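You operate a simulated robot arm through the tools that you are given. There is no shell and no other tool. Be economical: measure what you need, move in short steps, check, and stop when the job is done.

You run a simulated two-armed robot. Do the job below in one go: nothing can be reset, and whatever is moved stays where it is left.

TASK
Pick up the white cartridge that says "bearing" from the top of the stand with the turf samples with one hand, pass it to the other hand and put it in the felt back bin. Set down upright: white cartridge.
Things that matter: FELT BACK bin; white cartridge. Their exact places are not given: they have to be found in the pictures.

Only the result counts: the job must be done as asked and must still hold three seconds after the hand-in. Knocking over, shifting, dropping, spilling or breaking anything else fails it.

THE ROBOT
Two 7-joint arms with two-finger parallel grippers on one trunk, on a base that drives. Base frame: it is fixed to the floor where the robot stands at the start and does not move with it; the origin is under the middle of the robot, x ahead of it, y to its left, z up; the surface under the hand at the start is at about z = 820. Readings come in mm, degrees, newtons and seconds.
The left shoulder is at the start at [141, 171, 1138], the right one opposite. With the tool pointing down near the work surface each hand reaches from about 440 to 920 mm from the robot's upright axis, wherever it stands, measured 20 degrees to its own side. Places, roughly: FELT BACK bin [1100, 4100, 500]. Payload 4.4 kg a hand.
The TCP of each hand is the grasp point between the finger pads, 23 mm short of the fingertips. In the tool frame z runs along the fingers and y along their closing line. Largest opening 94 mm; finger width 38, thickness 10; the body of the gripper, 54 by 96 mm, starts 39 mm behind the TCP.
Orientation is told as [roll, pitch, yaw] about the base's x, y, z axes, in that order, counted from this pose: with the fingers straight down and closing along the base's y, the tool's x points along the base's -x, its y along +y and its z along -z.

THE INTERFACE
- The arms move only by the tool drive_tool. It takes "left_commands", "right_commands" or both (then of equal length, played together; a hand with none holds still); each is a list of rows, each a list of 6 numbers: the shift along the tool's x, y, z in mm, then the turn, a rotation vector about the tool's x, y, z in degrees. In form: [[tx, ty, tz, wx, wy, wz], ...]. A call has 1 to 12 rows; each row is the pose to reach, as a shift and turn from the pose commanded when the call began, along the tool's axes at that moment. "left_gripper" and "right_gripper" are, for a hand that has rows, the finger opening in mm, from 0 to 94, set as the call begins (left out, the last holds). A row lasts 0.2 s, in which the tool goes at most 50 mm and 8.6 degrees; a call with a longer step from one row to the next is refused whole, and so is a gripper value outside its range. Where a pose cannot be reached the arm comes as near as it can. A force on the tool above 40 N (or 10 N above the force at the start of the call, whichever is more), or a blocked arm, ends the call early, and 0.2 s more pass. The fingers move at their own pace (about 72 mm/s each) and stop on an object; they squeeze with about 42 N. The grip force told is the motor's: it shows also when the fingers shut on nothing. Time passes only in rows, and 0.2 s behind the last, so rows that repeat a pose let the fingers close. The reply holds the time, the measured pose of the TCP, the force on the tool along the base axes, the opening and the grip force, in the units named above and with some noise, with the torque about the TCP (base axes, N m) and any sound that the robot's microphone picked up.
- Cameras (640 x 400 px; columns grow to the right, rows downward): "scene" is now at [262.7, 0.7, 1278.4]; the picture's right is [-0.01, -1.00, 0.00], its down [-0.57, 0.00, -0.82] and it looks along [0.82, -0.01, -0.57] (base axes); focal length 253 px, centre (320, 200). "left" rides on the left gripper at [86, -16, -74] in its tool frame; the picture's right is [0.18, 0.98, 0.00], its down [-0.58, 0.11, -0.81] and it looks along [-0.79, 0.15, 0.59] (tool axes); focal length 243 px, centre (320, 200). "right" rides on the right gripper at [87, 16, -74] in its tool frame; the picture's right is [-0.18, 0.98, 0.00], its down [-0.58, -0.11, -0.81] and it looks along [-0.79, -0.15, 0.59] (tool axes); focal length 243 px, centre (320, 200).
- camera(camera): a new picture of that camera. It takes no simulated time.
- move_column(by): slides the trunk up (or, below 0, down) by that many mm; the arms and the scene camera ride with it, the base frame stays. It gives what a move gives, with no picture.
- drive_base(legs): drives the robot by 1 to 6 legs, each [ahead, left, turn to the left] in mm, mm and degrees, along the robot's own axes; the way and the turn of a leg run together, so that a leg with both is an arc; at most 1500 mm and 180 degrees a leg. The arms and the cameras ride along, it lands a little off, and it stops where it bumps. It gives what a move gives.
- pan_tilt(pan, tilt): turns the head with the scene camera to pan (to the left, within 80 degrees either way) and tilt (down, from -29 to 69), counted from straight ahead of the robot. It gives what a move gives.
- locate(camera, pixels): for up to 12 pixels [column, row] of the newest picture of that camera ("zoom" is the newest enlarged one), the place [x, y, z] in the base frame of the surface seen there, good to about 2 mm. It takes no simulated time.
- enlarge(camera, box): a new picture of the part [left, top, right, bottom] of that camera's present view, enlarged. It takes no simulated time.
- hand_in(): hands the job in; it is judged then, once.

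Go step by step. Measure first, check grasps and placings, and put right what went wrong. The budget is 80 turns and 62 pictures, counting those below and the enlarged ones. Unless the task says otherwise, let go and move clear before handing in, and close with one line.

The tools are called after "Emit:" as a command line: name --argument value ..., lists and objects as JSON in quotes. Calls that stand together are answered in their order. drive_tool: Moves the arms, as the interface text tells. Its arguments: {"type":"object","properties":{"left_commands":{"type":"array","items":{"type":"array","items":{"type":"number"}}},"left_gripper":{"type":"number"},"right_commands":{"type":"array","items":{"type":"array","items":{"type":"number"}}},"right_gripper":{"type":"number"}},"required":[]} The other tools are called the same way: move_column (by) slides the trunk up or down; drive_base (legs) drives the base; pan_tilt (pan, tilt) turns the head that bears the scene camera; camera (camera) takes a picture; locate (camera, pixels) gives the place of the surface under pixels of a picture; enlarge (camera, box) takes an enlarged picture of a part of a camera's view; hand_in () hands the job in.

At the start:

```text
time_s: 0.0
left_ee_pos: [533.0, 210.5, 1135.8]
left_tool_rot: [0.1, 0.1, 0.0]
left_wrist_force: [0.5, -0.8, 0.3]
left_torque: [-0.02, -0.03, 0.02]
left_grip_width: 93.6
left_finger_force: 0.0
right_ee_pos: [426.9, -167.8, 1076.2]
right_tool_rot: [0.1, 0.0, 0.1]
right_wrist_force: [0.3, 0.6, 0.1]
right_torque: [0.01, 0.01, 0.02]
right_grip_width: 94.0
right_finger_force: 0.0
trunk travel left (down, up): [-153.0, 235.0]
robot x, y, heading: [-1.3, -0.8, 0.2]
head pan, tilt: [-0.5, 34.4]
```

scene: 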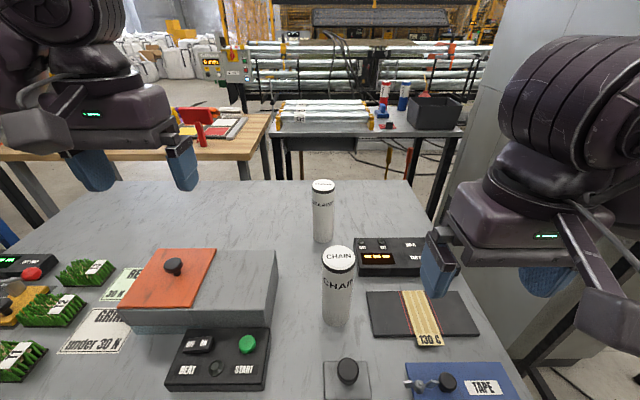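
right: 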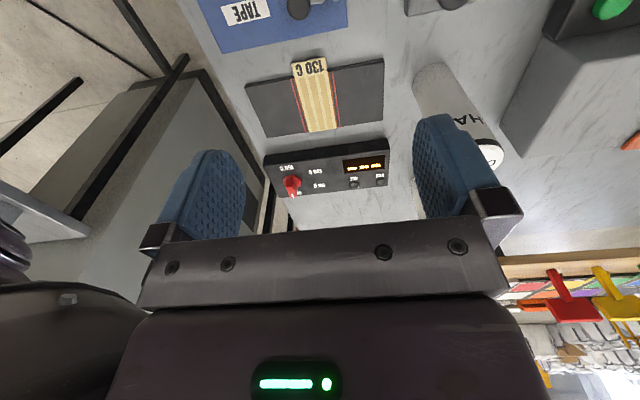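
left: 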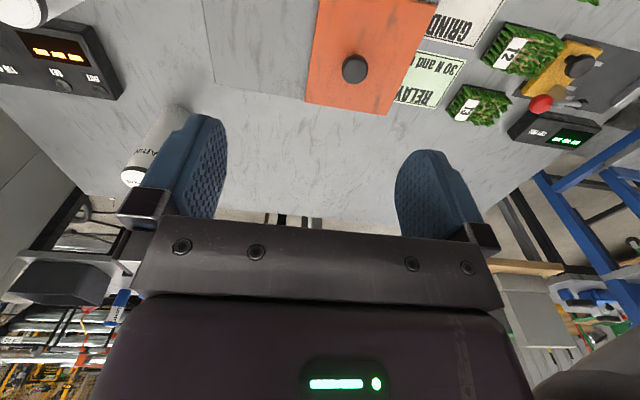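

The scene shows two white cartridges at about (323,210) and (338,285); the near one reads CHAIN. I'll enlarge to read the far one and look around.

Emit:
enlarge --camera "scene" --box '[260, 160, 420, 260]'

Emit:
pan_tilt --pan 60 --tilt 20

Emit:
camera --camera "scene"

```text
4.00 times, centred on (340, 210) of scene
```

zoom: 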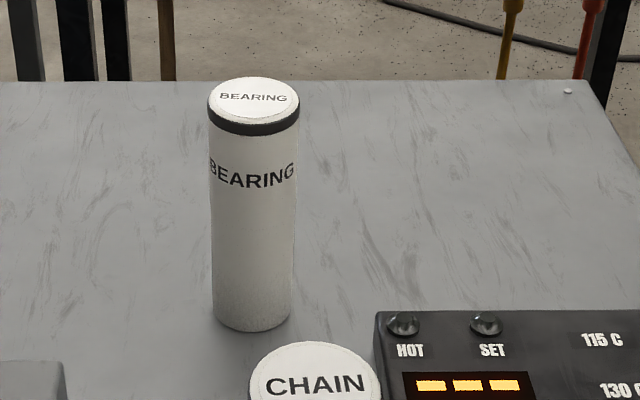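

```text
time_s: 1.3
left_ee_pos: [532.3, 210.8, 1134.7]
left_tool_rot: [0.0, 0.1, 0.0]
left_wrist_force: [0.8, 0.3, -0.1]
left_torque: [0.02, 0.01, -0.01]
left_grip_width: 94.2
left_finger_force: 0.0
right_ee_pos: [426.8, -168.0, 1076.1]
right_tool_rot: [-0.1, 0.1, 0.1]
right_wrist_force: [-0.4, -0.1, -0.3]
right_torque: [0.01, 0.01, 0.02]
right_grip_width: 93.8
right_finger_force: 0.0
trunk travel left (down, up): [-153.0, 235.0]
robot x, y, heading: [0.7, 2.8, 0.1]
head pan, tilt: [60.0, 20.0]
```

```text
57 pictures are left
```

scene: 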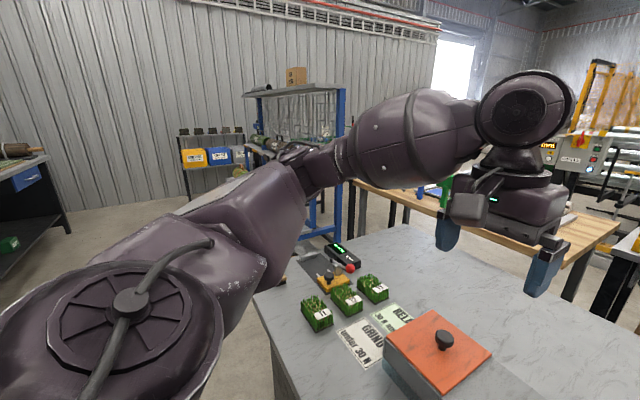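

The BEARING cartridge stands on this table that also bears the turf samples. A rack with bins is at (210,150); I'll enlarge it, then locate the cartridge.

Emit:
enlarge --camera "scene" --box '[160, 110, 288, 190]'

Emit:
locate --camera "scene" --pixels '[[192, 157], [218, 156], [239, 155], [185, 190], [200, 131], [395, 225], [260, 295], [275, 345]]'

Emit:
pan_tilt --pan 0 --tilt 34

Emit:
camera --camera "scene"

```text
5.00 times, centred on (224, 150) of scene
```

zoom: 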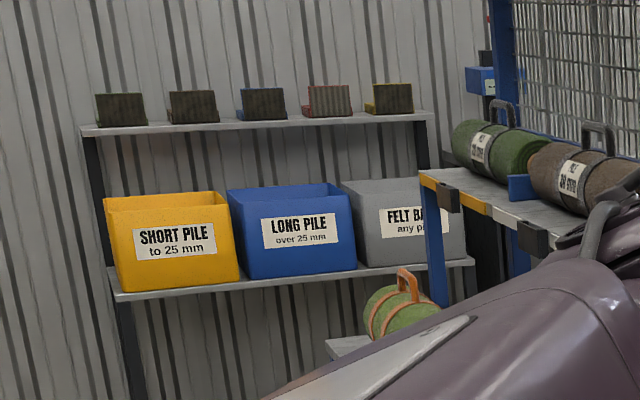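

```text
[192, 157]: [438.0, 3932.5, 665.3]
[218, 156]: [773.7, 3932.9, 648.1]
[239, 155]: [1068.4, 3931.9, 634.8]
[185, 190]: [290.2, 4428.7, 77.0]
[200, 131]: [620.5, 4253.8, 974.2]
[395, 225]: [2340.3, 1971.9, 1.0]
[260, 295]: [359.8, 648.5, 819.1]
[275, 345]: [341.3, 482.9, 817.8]
```

```text
time_s: 2.6
left_ee_pos: [531.6, 210.5, 1134.4]
left_tool_rot: [0.0, 0.0, 0.0]
left_wrist_force: [0.4, -0.6, -0.1]
left_torque: [0.03, 0.03, -0.03]
left_grip_width: 93.9
left_finger_force: 0.1
right_ee_pos: [427.4, -167.4, 1076.5]
right_tool_rot: [0.0, 0.0, 0.0]
right_wrist_force: [-0.3, 0.4, 0.3]
right_torque: [0.0, 0.0, -0.02]
right_grip_width: 94.1
right_finger_force: 0.1
trunk travel left (down, up): [-153.0, 235.0]
robot x, y, heading: [-1.0, -1.1, -0.0]
head pan, tilt: [0.0, 34.0]
```

```text
55 pictures are left
```

scene: 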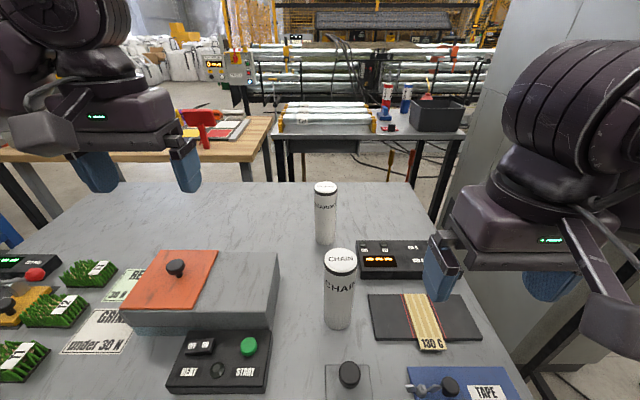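

FELT BACK is the grey bin, third on the low shelf (front face y≈3932). Now I measure the two cartridges in the present view.

Emit:
locate --camera "scene" --pixels '[[326, 188], [316, 188], [336, 188], [326, 215], [318, 240], [336, 240], [326, 250], [340, 255], [338, 290], [280, 260], [420, 245], [360, 262]]'

```text
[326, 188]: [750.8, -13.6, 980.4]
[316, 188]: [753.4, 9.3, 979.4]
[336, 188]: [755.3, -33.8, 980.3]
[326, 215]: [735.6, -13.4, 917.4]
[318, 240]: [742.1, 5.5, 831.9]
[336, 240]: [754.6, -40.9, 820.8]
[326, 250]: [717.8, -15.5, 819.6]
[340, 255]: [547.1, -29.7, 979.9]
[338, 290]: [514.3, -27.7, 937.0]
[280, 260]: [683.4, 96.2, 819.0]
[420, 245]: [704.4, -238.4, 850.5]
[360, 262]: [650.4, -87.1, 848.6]
```

BEARING cartridge stands at about (758,-13), 160 tall, ~47 wide. Before planning a side grasp with the left hand (so the right can take the top from above), I measure nearby obstacles and the hand's camera housing.

Emit:
locate --camera "scene" --pixels '[[275, 254], [215, 252], [270, 280], [60, 120], [20, 130], [45, 150], [85, 130], [110, 272], [360, 243], [425, 243], [326, 184], [326, 193]]'

Emit:
drive_tool --left_commands '[[-20, 0, 0, 0, 0, 8], [-40, 0, 0, 0, 0, 16], [-60, 0, 0, 0, 0, 24], [-80, 0, 0, 0, 0, 32], [-100, 0, 0, 0, 0, 40], [-100, 0, 0, 0, 0, 48], [-100, 0, 0, 0, 0, 56], [-100, 0, 0, 0, 0, 64], [-100, 0, 0, 0, 0, 72], [-100, 0, 0, 0, 0, 75], [-100, 0, 0, 0, 0, 75]]'

```text
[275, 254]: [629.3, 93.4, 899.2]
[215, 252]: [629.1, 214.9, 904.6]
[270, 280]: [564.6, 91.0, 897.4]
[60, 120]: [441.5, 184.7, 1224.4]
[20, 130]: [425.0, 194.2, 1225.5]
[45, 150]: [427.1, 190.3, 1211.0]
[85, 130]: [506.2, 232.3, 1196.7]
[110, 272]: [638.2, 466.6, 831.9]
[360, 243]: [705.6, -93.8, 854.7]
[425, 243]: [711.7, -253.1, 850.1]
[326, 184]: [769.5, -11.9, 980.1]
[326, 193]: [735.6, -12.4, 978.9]
```

```text
time_s: 5.0
left_ee_pos: [633.7, 210.5, 1135.9]
left_tool_rot: [0.0, 0.0, -75.0]
left_wrist_force: [0.7, -1.0, 0.3]
left_torque: [0.01, -0.02, -0.02]
left_grip_width: 93.9
left_finger_force: 0.1
right_ee_pos: [427.6, -168.1, 1077.0]
right_tool_rot: [0.0, 0.0, 0.0]
right_wrist_force: [0.0, 1.1, -0.2]
right_torque: [0.0, -0.01, -0.02]
right_grip_width: 94.1
right_finger_force: 0.1
trunk travel left (down, up): [-153.0, 235.0]
robot x, y, heading: [-0.1, -1.0, 0.3]
head pan, tilt: [0.0, 34.0]
```

Yaw reached fine. Block's far top edge is at x≈630, z≈900, so it is clear of the approach. Now tilt the left hand 60° so it points sideways-down.

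Emit:
drive_tool --left_commands '[[0, 0, 0, 0, -8, 0], [0, 0, 0, 0, -16, 0], [0, 0, 0, 0, -24, 0], [0, 0, 0, 0, -32, 0], [0, 0, 0, 0, -40, 0], [0, 0, 0, 0, -48, 0], [0, 0, 0, 0, -56, 0], [0, 0, 0, 0, -60, 0], [0, 0, 0, 0, -60, 0]]'

Emit:
camera --camera "scene"

```text
time_s: 7.0
left_ee_pos: [632.2, 210.3, 1136.4]
left_tool_rot: [0.0, -60.0, -75.1]
left_wrist_force: [-0.3, -0.6, -0.3]
left_torque: [-0.03, -0.01, -0.03]
left_grip_width: 93.9
left_finger_force: 0.0
right_ee_pos: [426.3, -167.1, 1077.1]
right_tool_rot: [0.1, 0.0, 0.0]
right_wrist_force: [0.0, 0.2, 0.8]
right_torque: [0.01, 0.02, -0.01]
right_grip_width: 93.8
right_finger_force: 0.0
trunk travel left (down, up): [-153.0, 235.0]
robot x, y, heading: [1.3, 1.0, 0.1]
head pan, tilt: [0.0, 34.0]
```

```text
54 pictures are left
```

scene: 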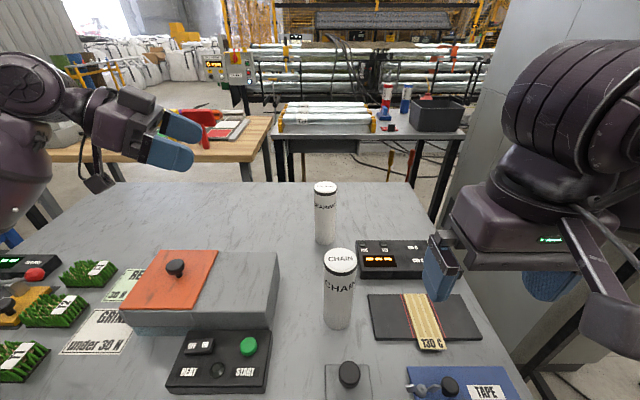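

Pose reached. Move along to the pre-grasp point 130 mm before the cartridge and check with the left camera.

Emit:
drive_tool --left_commands '[[14, 10, 34, 0, 0, 0], [28, 21, 68, 0, 0, 0], [42, 32, 102, 0, 0, 0], [56, 42, 136, 0, 0, 0], [70, 53, 170, 0, 0, 0], [85, 63, 205, 0, 0, 0], [85, 63, 205, 0, 0, 0]]'

Emit:
camera --camera "left"

Emit:
camera --camera "scene"

```text
time_s: 8.6
left_ee_pos: [730.2, 96.6, 958.5]
left_tool_rot: [0.1, -60.0, -75.1]
left_wrist_force: [0.7, -0.9, 0.5]
left_torque: [0.0, 0.02, 0.0]
left_grip_width: 94.2
left_finger_force: 0.1
right_ee_pos: [428.5, -168.4, 1076.4]
right_tool_rot: [0.0, -0.1, 0.0]
right_wrist_force: [-0.3, 0.9, -0.6]
right_torque: [0.02, -0.03, 0.0]
right_grip_width: 93.8
right_finger_force: 0.0
trunk travel left (down, up): [-153.0, 235.0]
robot x, y, heading: [4.5, -0.4, -0.1]
head pan, tilt: [0.0, 34.0]
```

```text
53 pictures are left
```

left: 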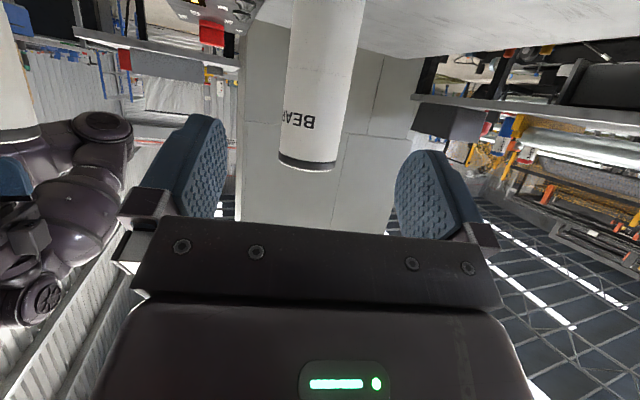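

```text
52 pictures are left
```

scene: 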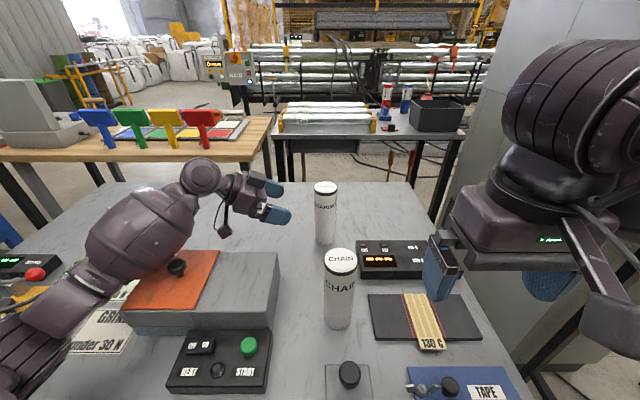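

The approach is aligned, but the left forearm (150,240) passes over the press knob at (175,268). I measure the clearance.

Emit:
locate --camera "scene" --pixels '[[176, 268], [170, 262], [150, 272], [140, 240], [172, 250], [110, 280], [75, 310], [195, 180], [225, 230], [228, 205]]'

Emit:
enlarge --camera "scene" --box '[60, 140, 300, 290]'

```text
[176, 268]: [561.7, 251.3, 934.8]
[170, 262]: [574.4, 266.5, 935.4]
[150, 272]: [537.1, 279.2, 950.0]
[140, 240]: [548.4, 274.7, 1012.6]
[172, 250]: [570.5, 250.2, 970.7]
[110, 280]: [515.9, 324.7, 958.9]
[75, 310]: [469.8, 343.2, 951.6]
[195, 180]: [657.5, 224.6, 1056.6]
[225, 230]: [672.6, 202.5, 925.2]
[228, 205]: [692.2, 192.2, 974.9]
```

```text
2.67 times, centred on (180, 215) of scene
```

zoom: 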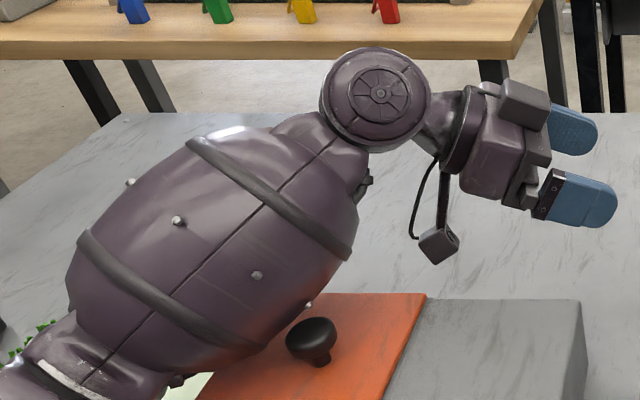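

The forearm underside (~z 945) would hit the press when lowered. I raise the trunk so that the arm comes down more steeply.

Emit:
move_column --by 200

Emit:
drive_tool --left_commands '[[35, 0, 20, 0, 0, 0], [69, 0, 40, 0, 0, 0], [104, 0, 60, 0, 0, 0], [139, 0, 80, 0, 0, 0], [173, 0, 100, 0, 0, 0], [173, 0, 100, 0, 0, 0]]'

Emit:
camera --camera "scene"

```text
time_s: 10.8
left_ee_pos: [729.0, 96.0, 1158.6]
left_tool_rot: [-0.1, -60.0, -74.9]
left_wrist_force: [0.2, -0.4, 0.5]
left_torque: [0.0, 0.02, 0.01]
left_grip_width: 93.9
left_finger_force: 0.0
right_ee_pos: [426.7, -168.7, 1275.9]
right_tool_rot: [0.0, 0.1, -0.1]
right_wrist_force: [-0.4, 0.5, -0.1]
right_torque: [-0.02, 0.0, 0.0]
right_grip_width: 93.6
right_finger_force: 0.0
trunk travel left (down, up): [-353.0, 35.0]
robot x, y, heading: [-0.8, 2.6, 0.0]
head pan, tilt: [0.0, 34.0]
```

```text
time_s: 12.2
left_ee_pos: [727.4, 95.4, 957.8]
left_tool_rot: [0.1, -60.0, -75.0]
left_wrist_force: [0.8, 0.4, -0.3]
left_torque: [0.02, 0.0, 0.05]
left_grip_width: 94.2
left_finger_force: 0.1
right_ee_pos: [427.6, -167.6, 1276.6]
right_tool_rot: [0.0, 0.0, 0.0]
right_wrist_force: [-0.2, -0.4, 0.6]
right_torque: [-0.02, 0.0, 0.0]
right_grip_width: 94.3
right_finger_force: 0.1
trunk travel left (down, up): [-353.0, 35.0]
robot x, y, heading: [2.6, 1.1, 0.0]
head pan, tilt: [0.0, 34.0]
```

```text
50 pictures are left
```

scene: 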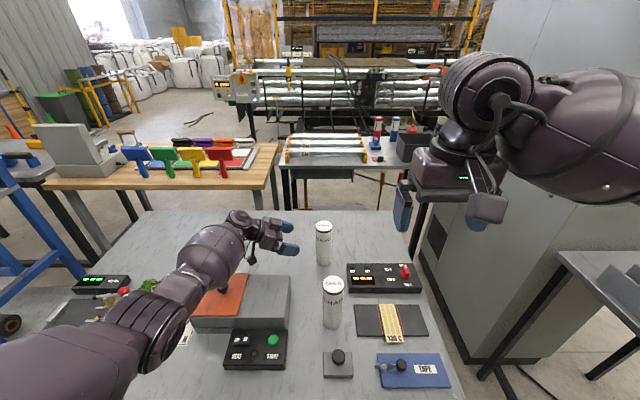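

Emit:
enlarge --camera "scene" --box '[140, 200, 300, 300]'

Emit:
locate --camera "scene" --pixels '[[225, 278], [232, 270], [200, 300], [205, 260], [240, 250], [190, 305], [175, 330]]'

```text
4.00 times, centred on (220, 250) of scene
```

zoom: 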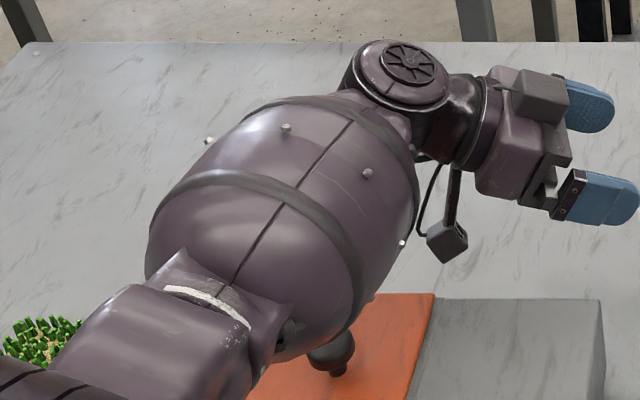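

```text
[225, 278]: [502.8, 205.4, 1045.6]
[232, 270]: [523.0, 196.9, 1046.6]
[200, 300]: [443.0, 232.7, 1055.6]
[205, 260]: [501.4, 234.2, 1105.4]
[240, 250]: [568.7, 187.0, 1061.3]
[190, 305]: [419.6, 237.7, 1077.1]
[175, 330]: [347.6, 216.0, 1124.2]
```

The forearm is now higher; shifting right with the approach takes it away from the knob. I raise 35 mm more for margin, then take the cartridge slightly below mid-height, stopping halfway for a look.

Emit:
move_column --by 34

Emit:
drive_tool --left_commands '[[30, 0, 17, 0, 0, 0], [28, 0, 42, 0, 0, 0], [26, 1, 67, 0, 0, 0], [26, 1, 67, 0, 0, 0]]'

Emit:
camera --camera "left"

Emit:
enlarge --camera "scene" --box '[140, 180, 364, 320]'

```text
time_s: 12.9
left_ee_pos: [728.2, 94.5, 992.7]
left_tool_rot: [0.0, -60.0, -75.1]
left_wrist_force: [0.1, -0.1, -0.6]
left_torque: [0.0, 0.0, -0.05]
left_grip_width: 94.2
left_finger_force: 0.1
right_ee_pos: [426.8, -168.3, 1310.7]
right_tool_rot: [0.0, 0.0, 0.0]
right_wrist_force: [1.0, -0.4, 0.8]
right_torque: [-0.02, 0.03, -0.01]
right_grip_width: 94.0
right_finger_force: 0.0
trunk travel left (down, up): [-387.0, 1.0]
robot x, y, heading: [1.0, -1.0, -0.3]
head pan, tilt: [0.0, 34.0]
```

```text
time_s: 13.9
left_ee_pos: [728.5, 45.7, 944.1]
left_tool_rot: [0.2, -60.0, -74.9]
left_wrist_force: [-0.2, -0.1, 0.3]
left_torque: [0.02, 0.02, 0.0]
left_grip_width: 94.2
left_finger_force: 0.0
left hand out of reach, approached as far as the arm can: row 3, 4
right_ee_pos: [428.3, -167.9, 1310.2]
right_tool_rot: [0.0, 0.0, 0.0]
right_wrist_force: [-0.3, 0.6, -0.2]
right_torque: [0.04, 0.0, 0.02]
right_grip_width: 93.6
right_finger_force: 0.0
trunk travel left (down, up): [-387.0, 1.0]
robot x, y, heading: [3.6, 4.4, -0.1]
head pan, tilt: [0.0, 34.0]
```

```text
48 pictures are left
```

left: 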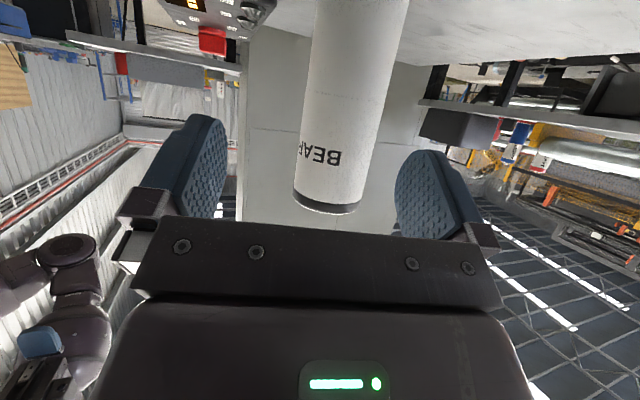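

```text
2.86 times, centred on (252, 250) of scene
```

zoom: 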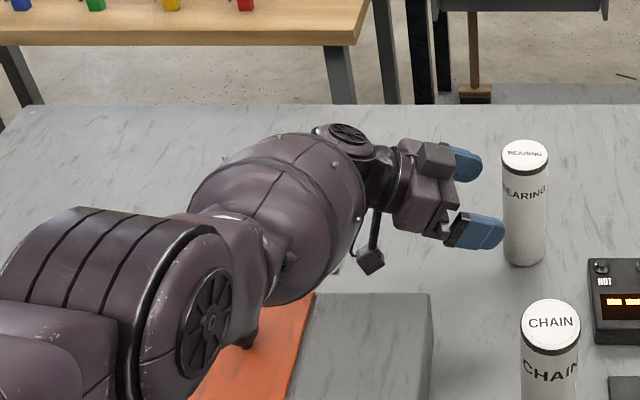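

The arm ran out of reach with the shoulder so high. I back off to pre-grasp and look down at how much room the base has ahead of it.

Emit:
drive_tool --left_commands '[[0, 0, -40, 0, 0, 0], [-25, 0, -70, 0, 0, 0], [-25, 0, -70, 0, 0, 0]]'

Emit:
pan_tilt --pan 0 --tilt 69

Emit:
camera --camera "scene"

```text
time_s: 14.8
left_ee_pos: [715.2, 95.6, 1000.1]
left_tool_rot: [-0.1, -60.0, -74.9]
left_wrist_force: [-0.4, 0.0, 0.6]
left_torque: [-0.04, -0.01, 0.03]
left_grip_width: 94.0
left_finger_force: 0.1
right_ee_pos: [428.1, -166.8, 1310.2]
right_tool_rot: [0.0, 0.0, 0.0]
right_wrist_force: [0.5, 0.7, -0.1]
right_torque: [-0.01, -0.01, -0.02]
right_grip_width: 94.2
right_finger_force: 0.0
trunk travel left (down, up): [-387.0, 1.0]
robot x, y, heading: [-0.0, 1.2, 0.1]
head pan, tilt: [0.0, 34.0]
```

```text
time_s: 15.8
left_ee_pos: [716.8, 95.6, 999.2]
left_tool_rot: [0.0, -60.1, -75.0]
left_wrist_force: [0.1, 0.0, 0.9]
left_torque: [0.0, -0.01, -0.01]
left_grip_width: 93.9
left_finger_force: 0.2
right_ee_pos: [427.8, -168.6, 1309.9]
right_tool_rot: [0.0, 0.0, -0.1]
right_wrist_force: [-0.5, 1.0, -0.5]
right_torque: [0.02, -0.01, 0.01]
right_grip_width: 94.1
right_finger_force: 0.1
trunk travel left (down, up): [-387.0, 1.0]
robot x, y, heading: [3.3, 1.5, -0.2]
head pan, tilt: [0.0, 68.8]
```

```text
46 pictures are left
```

scene: 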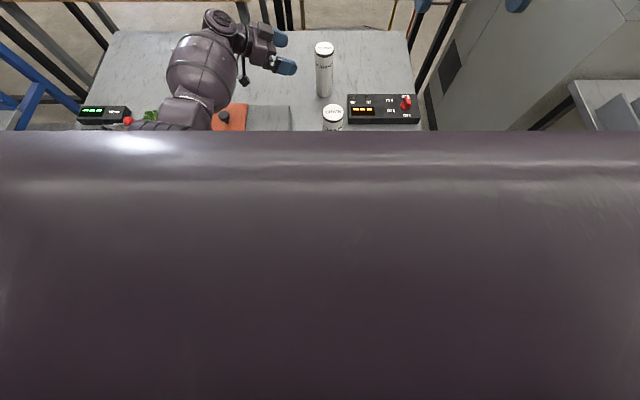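

Base room can't be seen, so I rather use a more frontal approach (yaw −55) and lower the trunk 60 mm, which both gain reach.

Emit:
drive_tool --left_commands '[[-9, -9, -1, -5.8, 0, -3.3], [-18, -18, -2, -11.5, 0, -6.7], [-27, -27, -3, -17.3, 0, -10], [-27, -27, -3, -17.3, 0, -10]]'

Emit:
move_column --by -60

Emit:
pan_tilt --pan 0 --tilt 40

Emit:
camera --camera "scene"

Emit:
camera --camera "left"

```text
time_s: 16.8
left_ee_pos: [693.7, 80.5, 1027.2]
left_tool_rot: [-0.1, -60.0, -54.8]
left_wrist_force: [0.2, 0.1, 0.0]
left_torque: [0.0, -0.01, -0.02]
left_grip_width: 94.1
left_finger_force: 0.1
right_ee_pos: [427.8, -166.9, 1310.7]
right_tool_rot: [0.0, -0.1, 0.0]
right_wrist_force: [0.0, 0.9, -0.2]
right_torque: [-0.01, 0.0, 0.01]
right_grip_width: 94.2
right_finger_force: 0.1
trunk travel left (down, up): [-387.0, 1.0]
robot x, y, heading: [1.8, 1.9, 0.2]
head pan, tilt: [0.0, 68.8]
```

```text
time_s: 17.8
left_ee_pos: [693.4, 79.0, 967.0]
left_tool_rot: [0.1, -60.1, -55.0]
left_wrist_force: [-0.3, -0.2, 0.4]
left_torque: [0.07, -0.01, 0.02]
left_grip_width: 93.8
left_finger_force: 0.1
right_ee_pos: [427.3, -167.8, 1250.4]
right_tool_rot: [0.0, -0.1, 0.0]
right_wrist_force: [0.2, 0.1, 0.6]
right_torque: [0.01, 0.0, 0.01]
right_grip_width: 94.1
right_finger_force: 0.1
trunk travel left (down, up): [-327.0, 61.0]
robot x, y, heading: [-0.1, 2.5, 0.2]
head pan, tilt: [0.0, 68.8]
```

```text
time_s: 18.7
left_ee_pos: [694.0, 77.5, 965.5]
left_tool_rot: [0.0, -60.0, -55.0]
left_wrist_force: [1.2, -0.4, 0.2]
left_torque: [0.0, 0.02, 0.02]
left_grip_width: 94.1
left_finger_force: 0.1
right_ee_pos: [428.8, -168.2, 1250.4]
right_tool_rot: [0.0, -0.1, 0.0]
right_wrist_force: [0.2, 0.0, 0.0]
right_torque: [-0.03, 0.01, 0.02]
right_grip_width: 94.3
right_finger_force: 0.2
trunk travel left (down, up): [-327.0, 61.0]
robot x, y, heading: [1.7, 0.9, 0.0]
head pan, tilt: [0.0, 40.0]
```

```text
45 pictures are left
```

scene: 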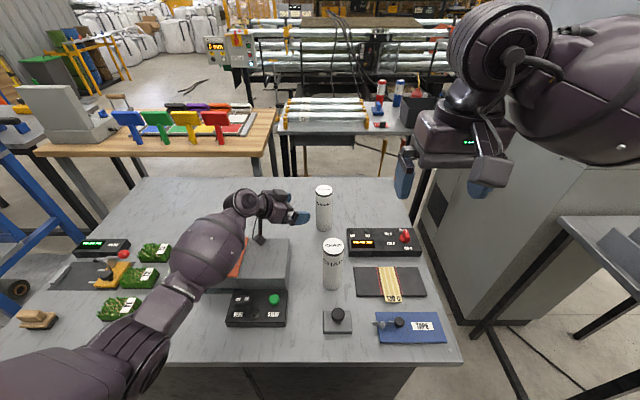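

```text
44 pictures are left
```

left: 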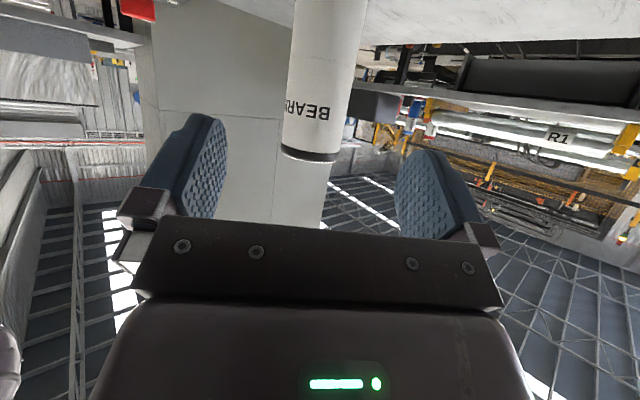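

The hand camera housing could graze the press block on a straight slanted approach, so I go in 40 mm higher, then descend vertically. First the high waypoint.

Emit:
drive_tool --left_commands '[[-17, 0, -10, 0, 0, 0], [-21, 0, 17, 0, 0, 0], [-25, 0, 45, 0, 0, 0], [-29, 0, 72, 0, 0, 0], [-33, 0, 100, 0, 0, 0], [-33, 0, 100, 0, 0, 0]]'

Emit:
camera --camera "left"

Emit:
enlarge --camera "scene" --box '[140, 160, 364, 300]'

```text
time_s: 20.1
left_ee_pos: [752.5, -7.2, 942.0]
left_tool_rot: [0.0, -60.0, -54.8]
left_wrist_force: [-1.0, -0.2, 0.1]
left_torque: [0.02, 0.0, 0.02]
left_grip_width: 94.0
left_finger_force: 0.1
right_ee_pos: [428.4, -166.9, 1251.0]
right_tool_rot: [0.0, -0.1, 0.0]
right_wrist_force: [-0.4, 0.0, -0.1]
right_torque: [0.0, -0.04, 0.02]
right_grip_width: 93.9
right_finger_force: 0.0
trunk travel left (down, up): [-327.0, 61.0]
robot x, y, heading: [2.9, 1.7, -0.1]
head pan, tilt: [0.0, 40.0]
```

```text
43 pictures are left
```

left: 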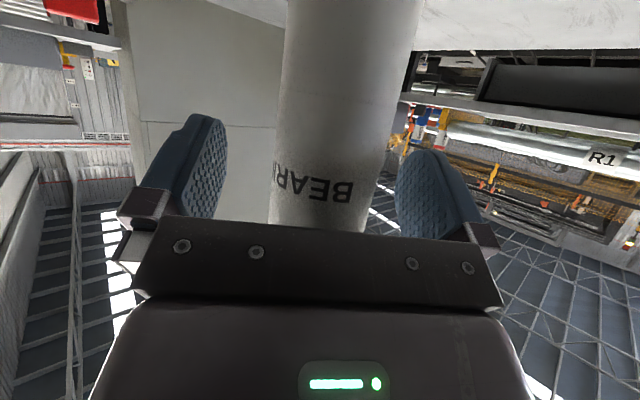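

```text
2.86 times, centred on (252, 230) of scene
```

zoom: 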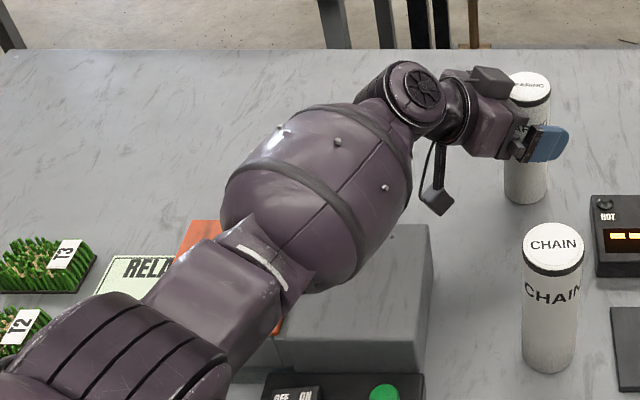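

The cartridge lies between the fingers. Check the forearm's height over the block before descending 40 mm.

Emit:
locate --camera "zoom" --pixels '[[345, 270], [320, 285], [395, 220], [300, 290], [432, 200], [405, 180], [300, 200], [410, 250]]'

```text
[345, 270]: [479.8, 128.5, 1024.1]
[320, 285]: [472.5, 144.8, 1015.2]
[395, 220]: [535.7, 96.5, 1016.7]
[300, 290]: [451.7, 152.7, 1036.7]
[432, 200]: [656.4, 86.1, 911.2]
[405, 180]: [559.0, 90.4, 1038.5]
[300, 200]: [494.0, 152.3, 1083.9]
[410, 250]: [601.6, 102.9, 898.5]
```

Clear (forearm ≥~1000 over a 900 block, housing at x≈656 beyond the block). Descend and close.

Emit:
drive_tool --left_commands '[[17, 0, 10, 0, 0, 0], [34, 0, 20, 0, 0, 0], [34, 0, 20, 0, 0, 0]]'

Emit:
drive_tool --left_commands '[[0, 0, 0, 0, 0, 0], [0, 0, 0, 0, 0, 0], [0, 0, 0, 0, 0, 0], [0, 0, 0, 0, 0, 0]]' --left_gripper 30

Emit:
camera --camera "left"

```text
time_s: 20.9
left_ee_pos: [755.4, -6.9, 902.7]
left_tool_rot: [0.0, -60.0, -54.9]
left_wrist_force: [-0.1, -0.1, 0.5]
left_torque: [-0.03, -0.01, 0.01]
left_grip_width: 94.0
left_finger_force: 0.1
right_ee_pos: [426.7, -168.0, 1250.1]
right_tool_rot: [0.0, 0.0, 0.0]
right_wrist_force: [0.6, 0.8, -0.8]
right_torque: [-0.03, -0.04, 0.01]
right_grip_width: 93.8
right_finger_force: 0.1
trunk travel left (down, up): [-327.0, 61.0]
robot x, y, heading: [3.4, -2.8, 0.0]
head pan, tilt: [0.0, 40.0]
```

```text
time_s: 21.9
left_ee_pos: [755.8, -6.6, 902.4]
left_tool_rot: [0.0, -60.0, -55.0]
left_wrist_force: [-0.1, 0.7, 0.5]
left_torque: [-0.05, -0.07, 0.0]
left_grip_width: 51.2
left_finger_force: 42.2
right_ee_pos: [427.6, -167.5, 1250.6]
right_tool_rot: [0.0, 0.0, 0.1]
right_wrist_force: [0.4, 0.5, 0.2]
right_torque: [0.0, 0.01, 0.0]
right_grip_width: 94.2
right_finger_force: 0.1
trunk travel left (down, up): [-327.0, 61.0]
robot x, y, heading: [-0.3, 2.0, -0.1]
head pan, tilt: [0.0, 40.0]
```

```text
41 pictures are left
```

left: 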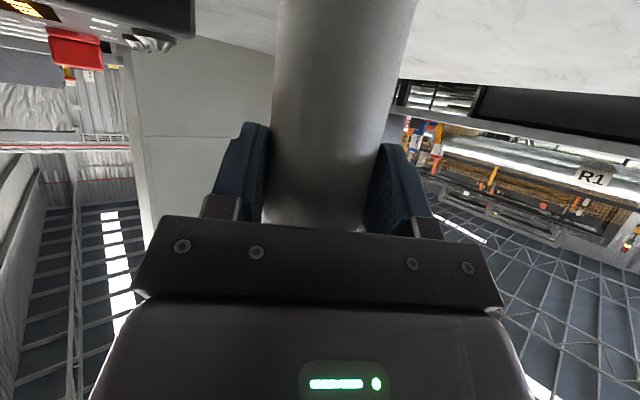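

Gripped at 51 mm width with 42 N. Lift straight up, then bring it back toward the middle for the handover.

Emit:
drive_tool --left_commands '[[-17, 0, -10, 0, 0, 0], [-52, 0, -30, 0, 0, 0], [-87, 0, -50, 0, 0, 0], [-121, 0, -70, 0, 0, 0], [-156, 0, -90, 0, 0, 0], [-140, -24, -118, 0, 0, 0], [-124, -48, -146, 0, 0, 0], [-108, -73, -173, 0, 0, 0], [-108, -73, -173, 0, 0, 0]]'

Emit:
camera --camera "scene"

```text
time_s: 23.9
left_ee_pos: [638.7, 26.8, 1084.8]
left_tool_rot: [-0.2, -60.0, -54.9]
left_wrist_force: [0.4, -0.1, -5.1]
left_torque: [0.02, 0.02, -0.01]
left_grip_width: 51.1
left_finger_force: 42.0
right_ee_pos: [428.6, -168.2, 1250.7]
right_tool_rot: [-0.1, 0.0, 0.0]
right_wrist_force: [0.4, -0.4, -1.0]
right_torque: [0.0, 0.02, 0.01]
right_grip_width: 94.0
right_finger_force: 0.0
trunk travel left (down, up): [-327.0, 61.0]
robot x, y, heading: [4.2, 2.0, -0.1]
head pan, tilt: [0.0, 40.0]
```

```text
40 pictures are left
```

scene: 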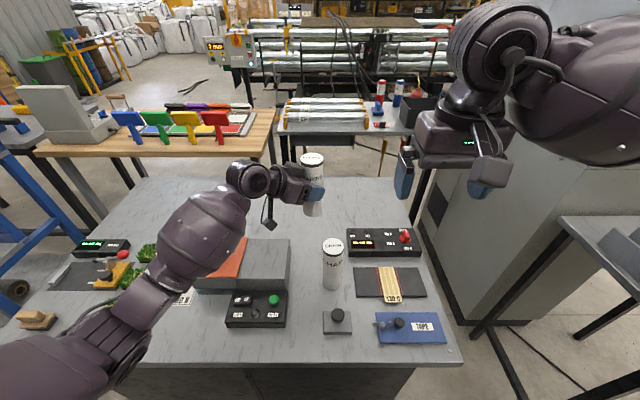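

Lifted (about 0.5 kg), upright. Measure the cap, and turn the right hand to yaw −55 while moving it nearer, staying high.

Emit:
locate --camera "scene" --pixels '[[312, 158], [303, 158], [321, 158], [312, 155], [312, 162], [312, 212]]'

Emit:
drive_tool --right_commands '[[-10, 0, -20, 0, 0, 8], [-20, 0, -40, 0, 0, 16], [-30, 0, -40, 0, 0, 24], [-40, 0, -40, 0, 0, 32], [-50, 0, -40, 0, 0, 40], [-60, 0, -40, 0, 0, 48], [-60, 0, -40, 0, 0, 55], [-60, 0, -40, 0, 0, 55]]'

Emit:
camera --camera "scene"

```text
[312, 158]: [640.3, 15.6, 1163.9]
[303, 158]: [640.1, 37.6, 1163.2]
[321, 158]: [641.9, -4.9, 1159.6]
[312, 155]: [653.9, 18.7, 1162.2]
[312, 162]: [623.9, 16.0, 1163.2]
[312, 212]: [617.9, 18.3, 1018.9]
```

```text
time_s: 25.7
left_ee_pos: [637.7, 28.2, 1085.0]
left_tool_rot: [-0.1, -60.0, -54.8]
left_wrist_force: [0.0, -0.2, -5.0]
left_torque: [0.09, 0.04, 0.01]
left_grip_width: 51.2
left_finger_force: 42.1
right_ee_pos: [488.6, -165.5, 1290.8]
right_tool_rot: [0.0, 0.0, -55.2]
right_wrist_force: [0.2, -0.2, 0.6]
right_torque: [0.01, -0.01, -0.01]
right_grip_width: 94.0
right_finger_force: 0.0
trunk travel left (down, up): [-327.0, 61.0]
robot x, y, heading: [-3.7, -2.7, 0.1]
head pan, tilt: [0.0, 40.0]
```

```text
39 pictures are left
```

scene: 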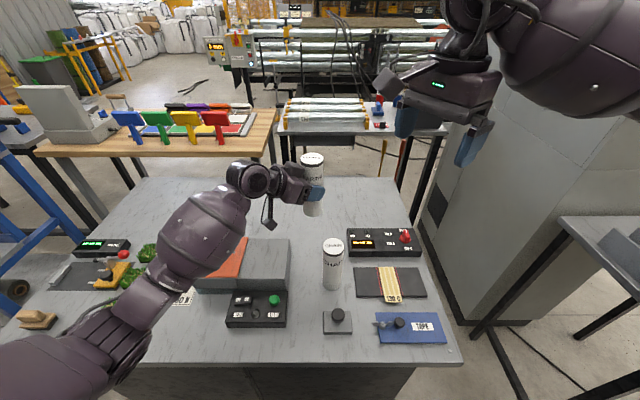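

Cap centre is about (642,17), top 1163. Bring the right hand over it at TCP z≈1240.

Emit:
drive_tool --right_commands '[[10, 38, 0, 0, 0, 0], [20, 77, 0, 0, 0, 0], [31, 115, 10, 0, 0, 0], [41, 154, 20, 0, 0, 0], [51, 192, 35, 0, 0, 0], [61, 230, 51, 0, 0, 0], [61, 230, 51, 0, 0, 0]]'

Emit:
camera --camera "right"

Emit:
camera --camera "scene"

```text
time_s: 27.3
left_ee_pos: [637.2, 26.0, 1084.7]
left_tool_rot: [0.0, -60.0, -54.9]
left_wrist_force: [0.2, 0.2, -3.9]
left_torque: [0.03, 0.0, 0.01]
left_grip_width: 51.2
left_finger_force: 42.3
right_ee_pos: [641.8, 16.2, 1238.9]
right_tool_rot: [0.2, 0.1, -55.0]
right_wrist_force: [-0.4, 0.8, -0.1]
right_torque: [0.02, 0.0, -0.06]
right_grip_width: 94.0
right_finger_force: 0.0
trunk travel left (down, up): [-327.0, 61.0]
robot x, y, heading: [2.4, -1.8, -0.1]
head pan, tilt: [0.0, 40.0]
```

```text
38 pictures are left
```

right: 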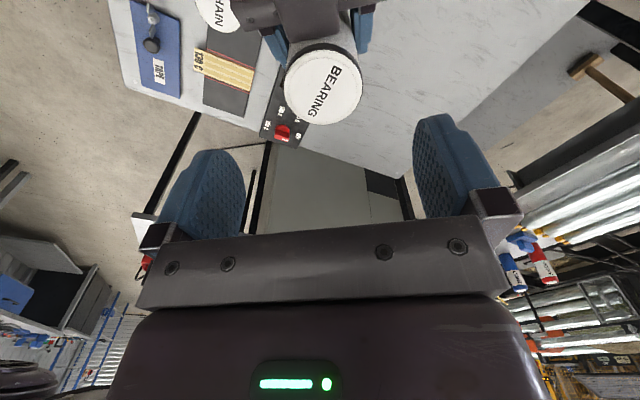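

```text
37 pictures are left
```

scene: 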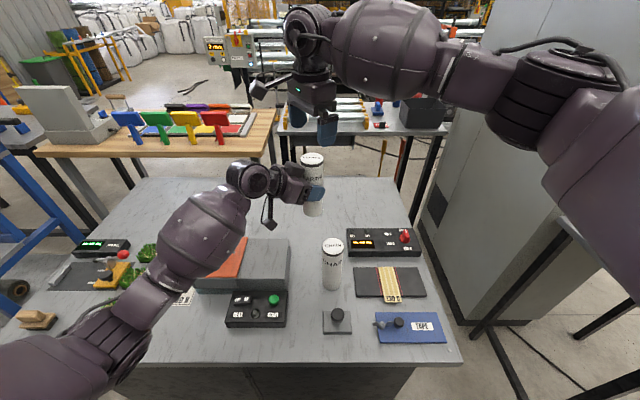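

Use the right camera to fix the cap centre (322,88) precisely.

Emit:
locate --camera "right" --pixels '[[322, 88], [288, 88], [358, 88], [322, 56], [322, 120]]'

```text
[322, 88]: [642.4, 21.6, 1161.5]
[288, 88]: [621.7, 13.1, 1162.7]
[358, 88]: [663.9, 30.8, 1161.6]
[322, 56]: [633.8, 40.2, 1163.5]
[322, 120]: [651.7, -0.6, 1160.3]
```

Centre (642.5,21). Correct by ~4.5 mm and descend 95 mm so the pads take the top ~40 mm.

Emit:
drive_tool --right_commands '[[4, 3, 30, 0, 0, 0], [4, 3, 60, 0, 0, 0], [4, 3, 80, 0, 0, 0], [4, 3, 95, 0, 0, 0], [4, 3, 95, 0, 0, 0]]'

Emit:
enlarge --camera "scene" --box '[200, 60, 392, 240]'

Emit:
camera --camera "right"

```text
time_s: 28.5
left_ee_pos: [638.2, 26.0, 1084.6]
left_tool_rot: [-0.1, -60.0, -54.9]
left_wrist_force: [0.2, -0.7, -3.6]
left_torque: [0.05, 0.0, 0.04]
left_grip_width: 51.2
left_finger_force: 41.3
right_ee_pos: [641.7, 22.1, 1143.9]
right_tool_rot: [0.0, -0.1, -54.9]
right_wrist_force: [0.1, -0.2, -0.5]
right_torque: [0.0, -0.04, -0.03]
right_grip_width: 94.1
right_finger_force: 0.1
trunk travel left (down, up): [-327.0, 61.0]
robot x, y, heading: [2.5, 1.8, 0.3]
head pan, tilt: [0.0, 40.0]
```

```text
2.22 times, centred on (296, 150) of scene
```

zoom: 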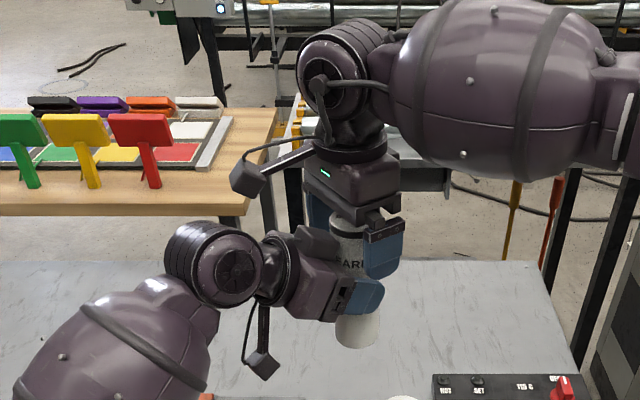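

```text
35 pictures are left
```

right: 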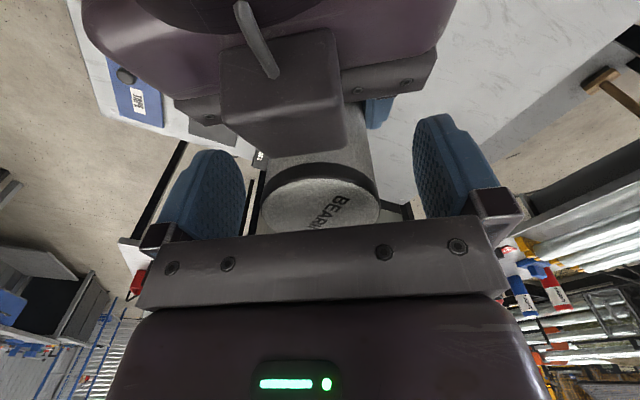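

Both hands are clear of each other and the cap is between the right fingers. Close the right gripper.

Emit:
drive_tool --right_commands '[[0, 0, 0, 0, 0, 0], [0, 0, 0, 0, 0, 0], [0, 0, 0, 0, 0, 0], [0, 0, 0, 0, 0, 0]]' --right_gripper 30

```text
time_s: 29.5
left_ee_pos: [638.6, 27.9, 1084.5]
left_tool_rot: [0.1, -60.0, -54.9]
left_wrist_force: [4.5, 2.3, -4.3]
left_torque: [0.0, 0.17, 0.03]
left_grip_width: 51.1
left_finger_force: 42.0
right_ee_pos: [642.1, 21.5, 1144.5]
right_tool_rot: [0.0, 0.0, -55.0]
right_wrist_force: [-4.2, -1.2, 0.4]
right_torque: [-0.02, 0.14, 0.05]
right_grip_width: 51.4
right_finger_force: 42.2
trunk travel left (down, up): [-327.0, 61.0]
robot x, y, heading: [-4.0, -4.2, -0.1]
head pan, tilt: [0.0, 40.0]
```

Both hold it. Open the left hand and back it off horizontally.

Emit:
drive_tool --left_commands '[[0, 0, 0, 0, 0, 0], [0, 0, 0, 0, 0, 0], [0, 0, 0, 0, 0, 0], [10, 0, -17, 0, 0, 0], [25, 0, -43, 0, 0, 0], [45, 0, -78, 0, 0, 0], [65, 0, -113, 0, 0, 0], [65, 0, -113, 0, 0, 0]]' --left_gripper 94

Emit:
camera --camera "scene"

```text
time_s: 31.3
left_ee_pos: [561.5, 134.4, 1085.9]
left_tool_rot: [0.0, -60.0, -54.9]
left_wrist_force: [0.4, -1.4, -0.8]
left_torque: [-0.02, -0.02, -0.01]
left_grip_width: 93.9
left_finger_force: 0.0
right_ee_pos: [641.7, 21.0, 1145.0]
right_tool_rot: [0.0, 0.0, -54.9]
right_wrist_force: [-0.1, -0.1, 0.5]
right_torque: [0.0, 0.0, -0.01]
right_grip_width: 51.1
right_finger_force: 41.6
trunk travel left (down, up): [-327.0, 61.0]
robot x, y, heading: [1.7, 0.6, -0.0]
head pan, tilt: [0.0, 40.0]
```

```text
34 pictures are left
```

scene: 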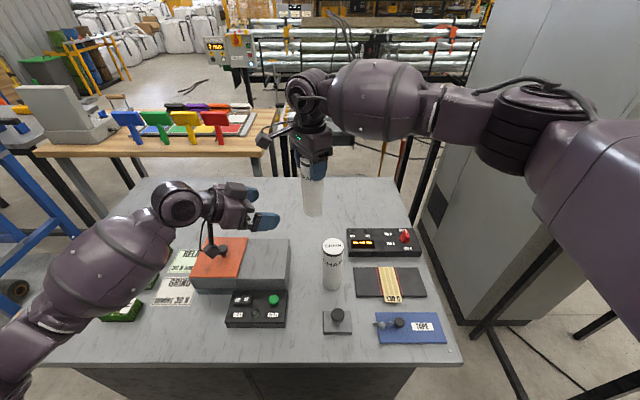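

The right hand holds the cartridge upright and the left is free. Retract both: left untilts and rises, right rises and comes in towards the body.

Emit:
drive_tool --left_commands '[[-20, 0, -12, 0, 0, 0], [-40, 0, -24, 0, 8, 0], [-60, 0, -36, 0, 16, 0], [-80, 0, -48, 0, 24, 0], [-100, 0, -60, 0, 32, 0], [-120, 0, -72, 0, 40, 0], [-140, 0, -84, 0, 48, 0], [-160, 0, -95, 0, 56, 0], [-173, 0, -100, 0, 60, 0], [-173, 0, -100, 0, 60, 0]]' --right_commands '[[0, 0, -30, 0, 0, 0], [0, 0, -60, 0, 0, 0], [-5, -30, -85, 0, 0, 0], [-12, -60, -85, 0, 0, 0], [-19, -95, -85, 0, 0, 0], [-26, -130, -85, 0, 0, 0], [-33, -165, -85, 0, 0, 0], [-40, -200, -85, 0, 0, 0], [-47, -231, -85, 0, 0, 0], [-47, -231, -85, 0, 0, 0]]'

Emit:
pan_tilt --pan 75 --tilt 25

Emit:
camera --camera "scene"

Emit:
camera --camera "right"

```text
time_s: 33.5
left_ee_pos: [565.4, 140.9, 1285.2]
left_tool_rot: [-0.1, 0.1, -55.0]
left_wrist_force: [-0.1, 0.1, 0.1]
left_torque: [-0.02, 0.01, -0.01]
left_grip_width: 93.9
left_finger_force: 0.1
right_ee_pos: [478.6, -150.4, 1229.6]
right_tool_rot: [0.0, 0.0, -55.0]
right_wrist_force: [0.1, 0.9, -4.4]
right_torque: [0.01, -0.02, -0.02]
right_grip_width: 51.1
right_finger_force: 42.1
trunk travel left (down, up): [-327.0, 61.0]
robot x, y, heading: [4.2, -1.2, -0.1]
head pan, tilt: [0.0, 40.0]
```

```text
time_s: 35.0
left_ee_pos: [564.8, 138.0, 1285.5]
left_tool_rot: [0.1, 0.0, -55.0]
left_wrist_force: [-0.5, -0.2, 0.6]
left_torque: [-0.03, 0.0, -0.01]
left_grip_width: 93.8
left_finger_force: 0.0
right_ee_pos: [479.3, -149.5, 1230.0]
right_tool_rot: [0.0, 0.1, -55.1]
right_wrist_force: [-0.7, 0.1, -4.4]
right_torque: [0.04, 0.01, 0.03]
right_grip_width: 51.2
right_finger_force: 41.6
trunk travel left (down, up): [-327.0, 61.0]
robot x, y, heading: [-1.9, -3.4, 0.0]
head pan, tilt: [75.0, 25.0]
```

```text
33 pictures are left
```

scene: 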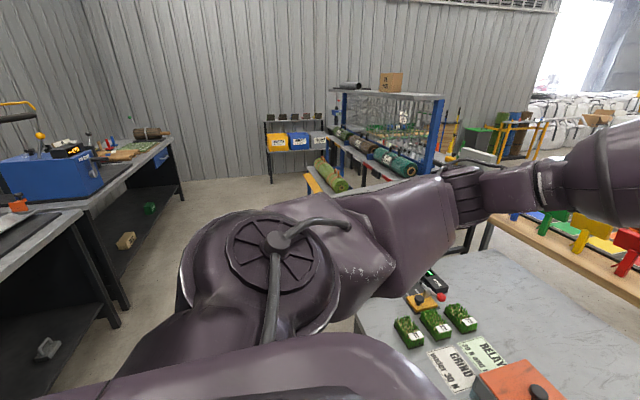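

```text
32 pictures are left
```

right: 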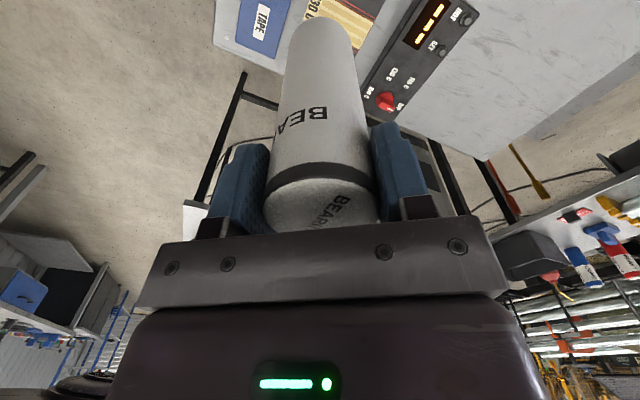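

The cartridge is held well. Measure the aisle: bench on the left, blue roll rack on the right, bin shelf.

Emit:
locate --camera "scene" --pixels '[[309, 178], [317, 192], [313, 160], [338, 118], [183, 192], [170, 135], [118, 320], [272, 180], [318, 142], [277, 143], [250, 200], [357, 322]]'

Emit:
enlarge --camera "scene" --box '[240, 80, 464, 220]'

```text
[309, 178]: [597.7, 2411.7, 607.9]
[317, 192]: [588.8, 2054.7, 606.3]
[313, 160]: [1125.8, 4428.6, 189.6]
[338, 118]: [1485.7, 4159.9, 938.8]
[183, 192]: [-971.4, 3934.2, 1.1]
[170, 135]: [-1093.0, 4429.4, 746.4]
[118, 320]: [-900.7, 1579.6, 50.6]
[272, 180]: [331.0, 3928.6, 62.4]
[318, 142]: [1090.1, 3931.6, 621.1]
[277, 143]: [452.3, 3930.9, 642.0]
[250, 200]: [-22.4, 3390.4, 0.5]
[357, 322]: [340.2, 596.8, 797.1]
```

```text
2.86 times, centred on (352, 150) of scene
```

zoom: 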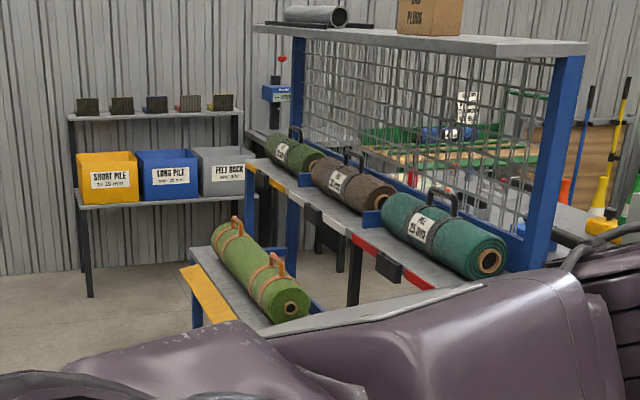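

Emit:
locate --camera "zoom" --pixels '[[182, 268], [250, 172], [195, 322], [292, 280], [290, 130], [215, 240], [240, 205], [205, 155], [240, 152], [75, 205], [235, 125], [262, 25]]'

```text
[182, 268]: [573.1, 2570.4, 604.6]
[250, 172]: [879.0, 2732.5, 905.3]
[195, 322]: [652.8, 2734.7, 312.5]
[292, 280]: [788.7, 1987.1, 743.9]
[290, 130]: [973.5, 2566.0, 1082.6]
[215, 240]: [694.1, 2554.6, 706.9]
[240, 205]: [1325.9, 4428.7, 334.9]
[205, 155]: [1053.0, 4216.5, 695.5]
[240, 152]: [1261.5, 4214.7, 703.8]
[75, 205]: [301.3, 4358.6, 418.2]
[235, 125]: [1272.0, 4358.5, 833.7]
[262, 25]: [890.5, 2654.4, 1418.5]
```

The aisle is free: rack x≥573 (y to 2750), bench x≤−900, bins' front y=3932. I back off 250 mm, go left 1200, turn left 90°.

Emit:
drive_base --legs '[[-250, 0, 0], [0, 1200, 0], [0, 0, 90]]'

Emit:
pan_tilt --pan 0 --tilt 25

Emit:
camera --camera "scene"

```text
time_s: 50.8
left_ee_pos: [-334.4, 1760.7, 1285.8]
left_tool_rot: [0.0, 0.0, 31.6]
left_wrist_force: [-0.1, 0.6, -0.8]
left_torque: [0.0, -0.02, -0.02]
left_grip_width: 94.0
left_finger_force: 0.1
right_ee_pos: [-51.6, 1657.5, 1228.8]
right_tool_rot: [0.1, 0.0, 31.5]
right_wrist_force: [0.3, 0.4, -4.2]
right_torque: [0.01, 0.0, -0.02]
right_grip_width: 51.3
right_finger_force: 41.7
trunk travel left (down, up): [-327.0, 61.0]
robot x, y, heading: [-225.4, 1189.2, 86.7]
head pan, tilt: [75.0, 25.0]
```

```text
time_s: 52.3
left_ee_pos: [-335.0, 1760.7, 1284.9]
left_tool_rot: [-0.1, 0.0, 31.6]
left_wrist_force: [0.3, -0.4, -0.3]
left_torque: [0.02, 0.02, 0.0]
left_grip_width: 94.0
left_finger_force: 0.0
right_ee_pos: [-50.9, 1657.9, 1229.6]
right_tool_rot: [0.1, 0.0, 31.7]
right_wrist_force: [0.9, 0.2, -4.1]
right_torque: [0.0, 0.03, 0.02]
right_grip_width: 51.4
right_finger_force: 42.6
trunk travel left (down, up): [-327.0, 61.0]
robot x, y, heading: [-227.4, 1186.2, 86.5]
head pan, tilt: [0.0, 25.0]
```

```text
30 pictures are left
```

scene: 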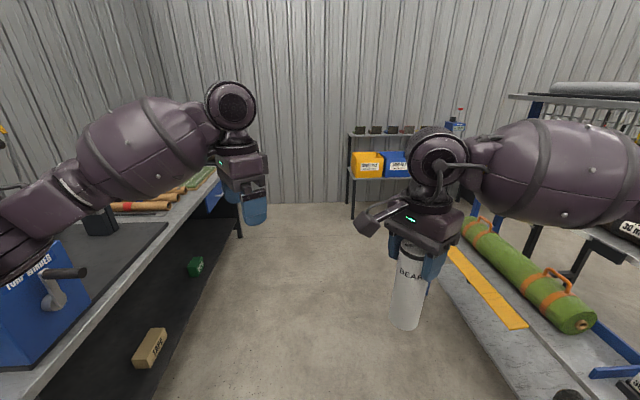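

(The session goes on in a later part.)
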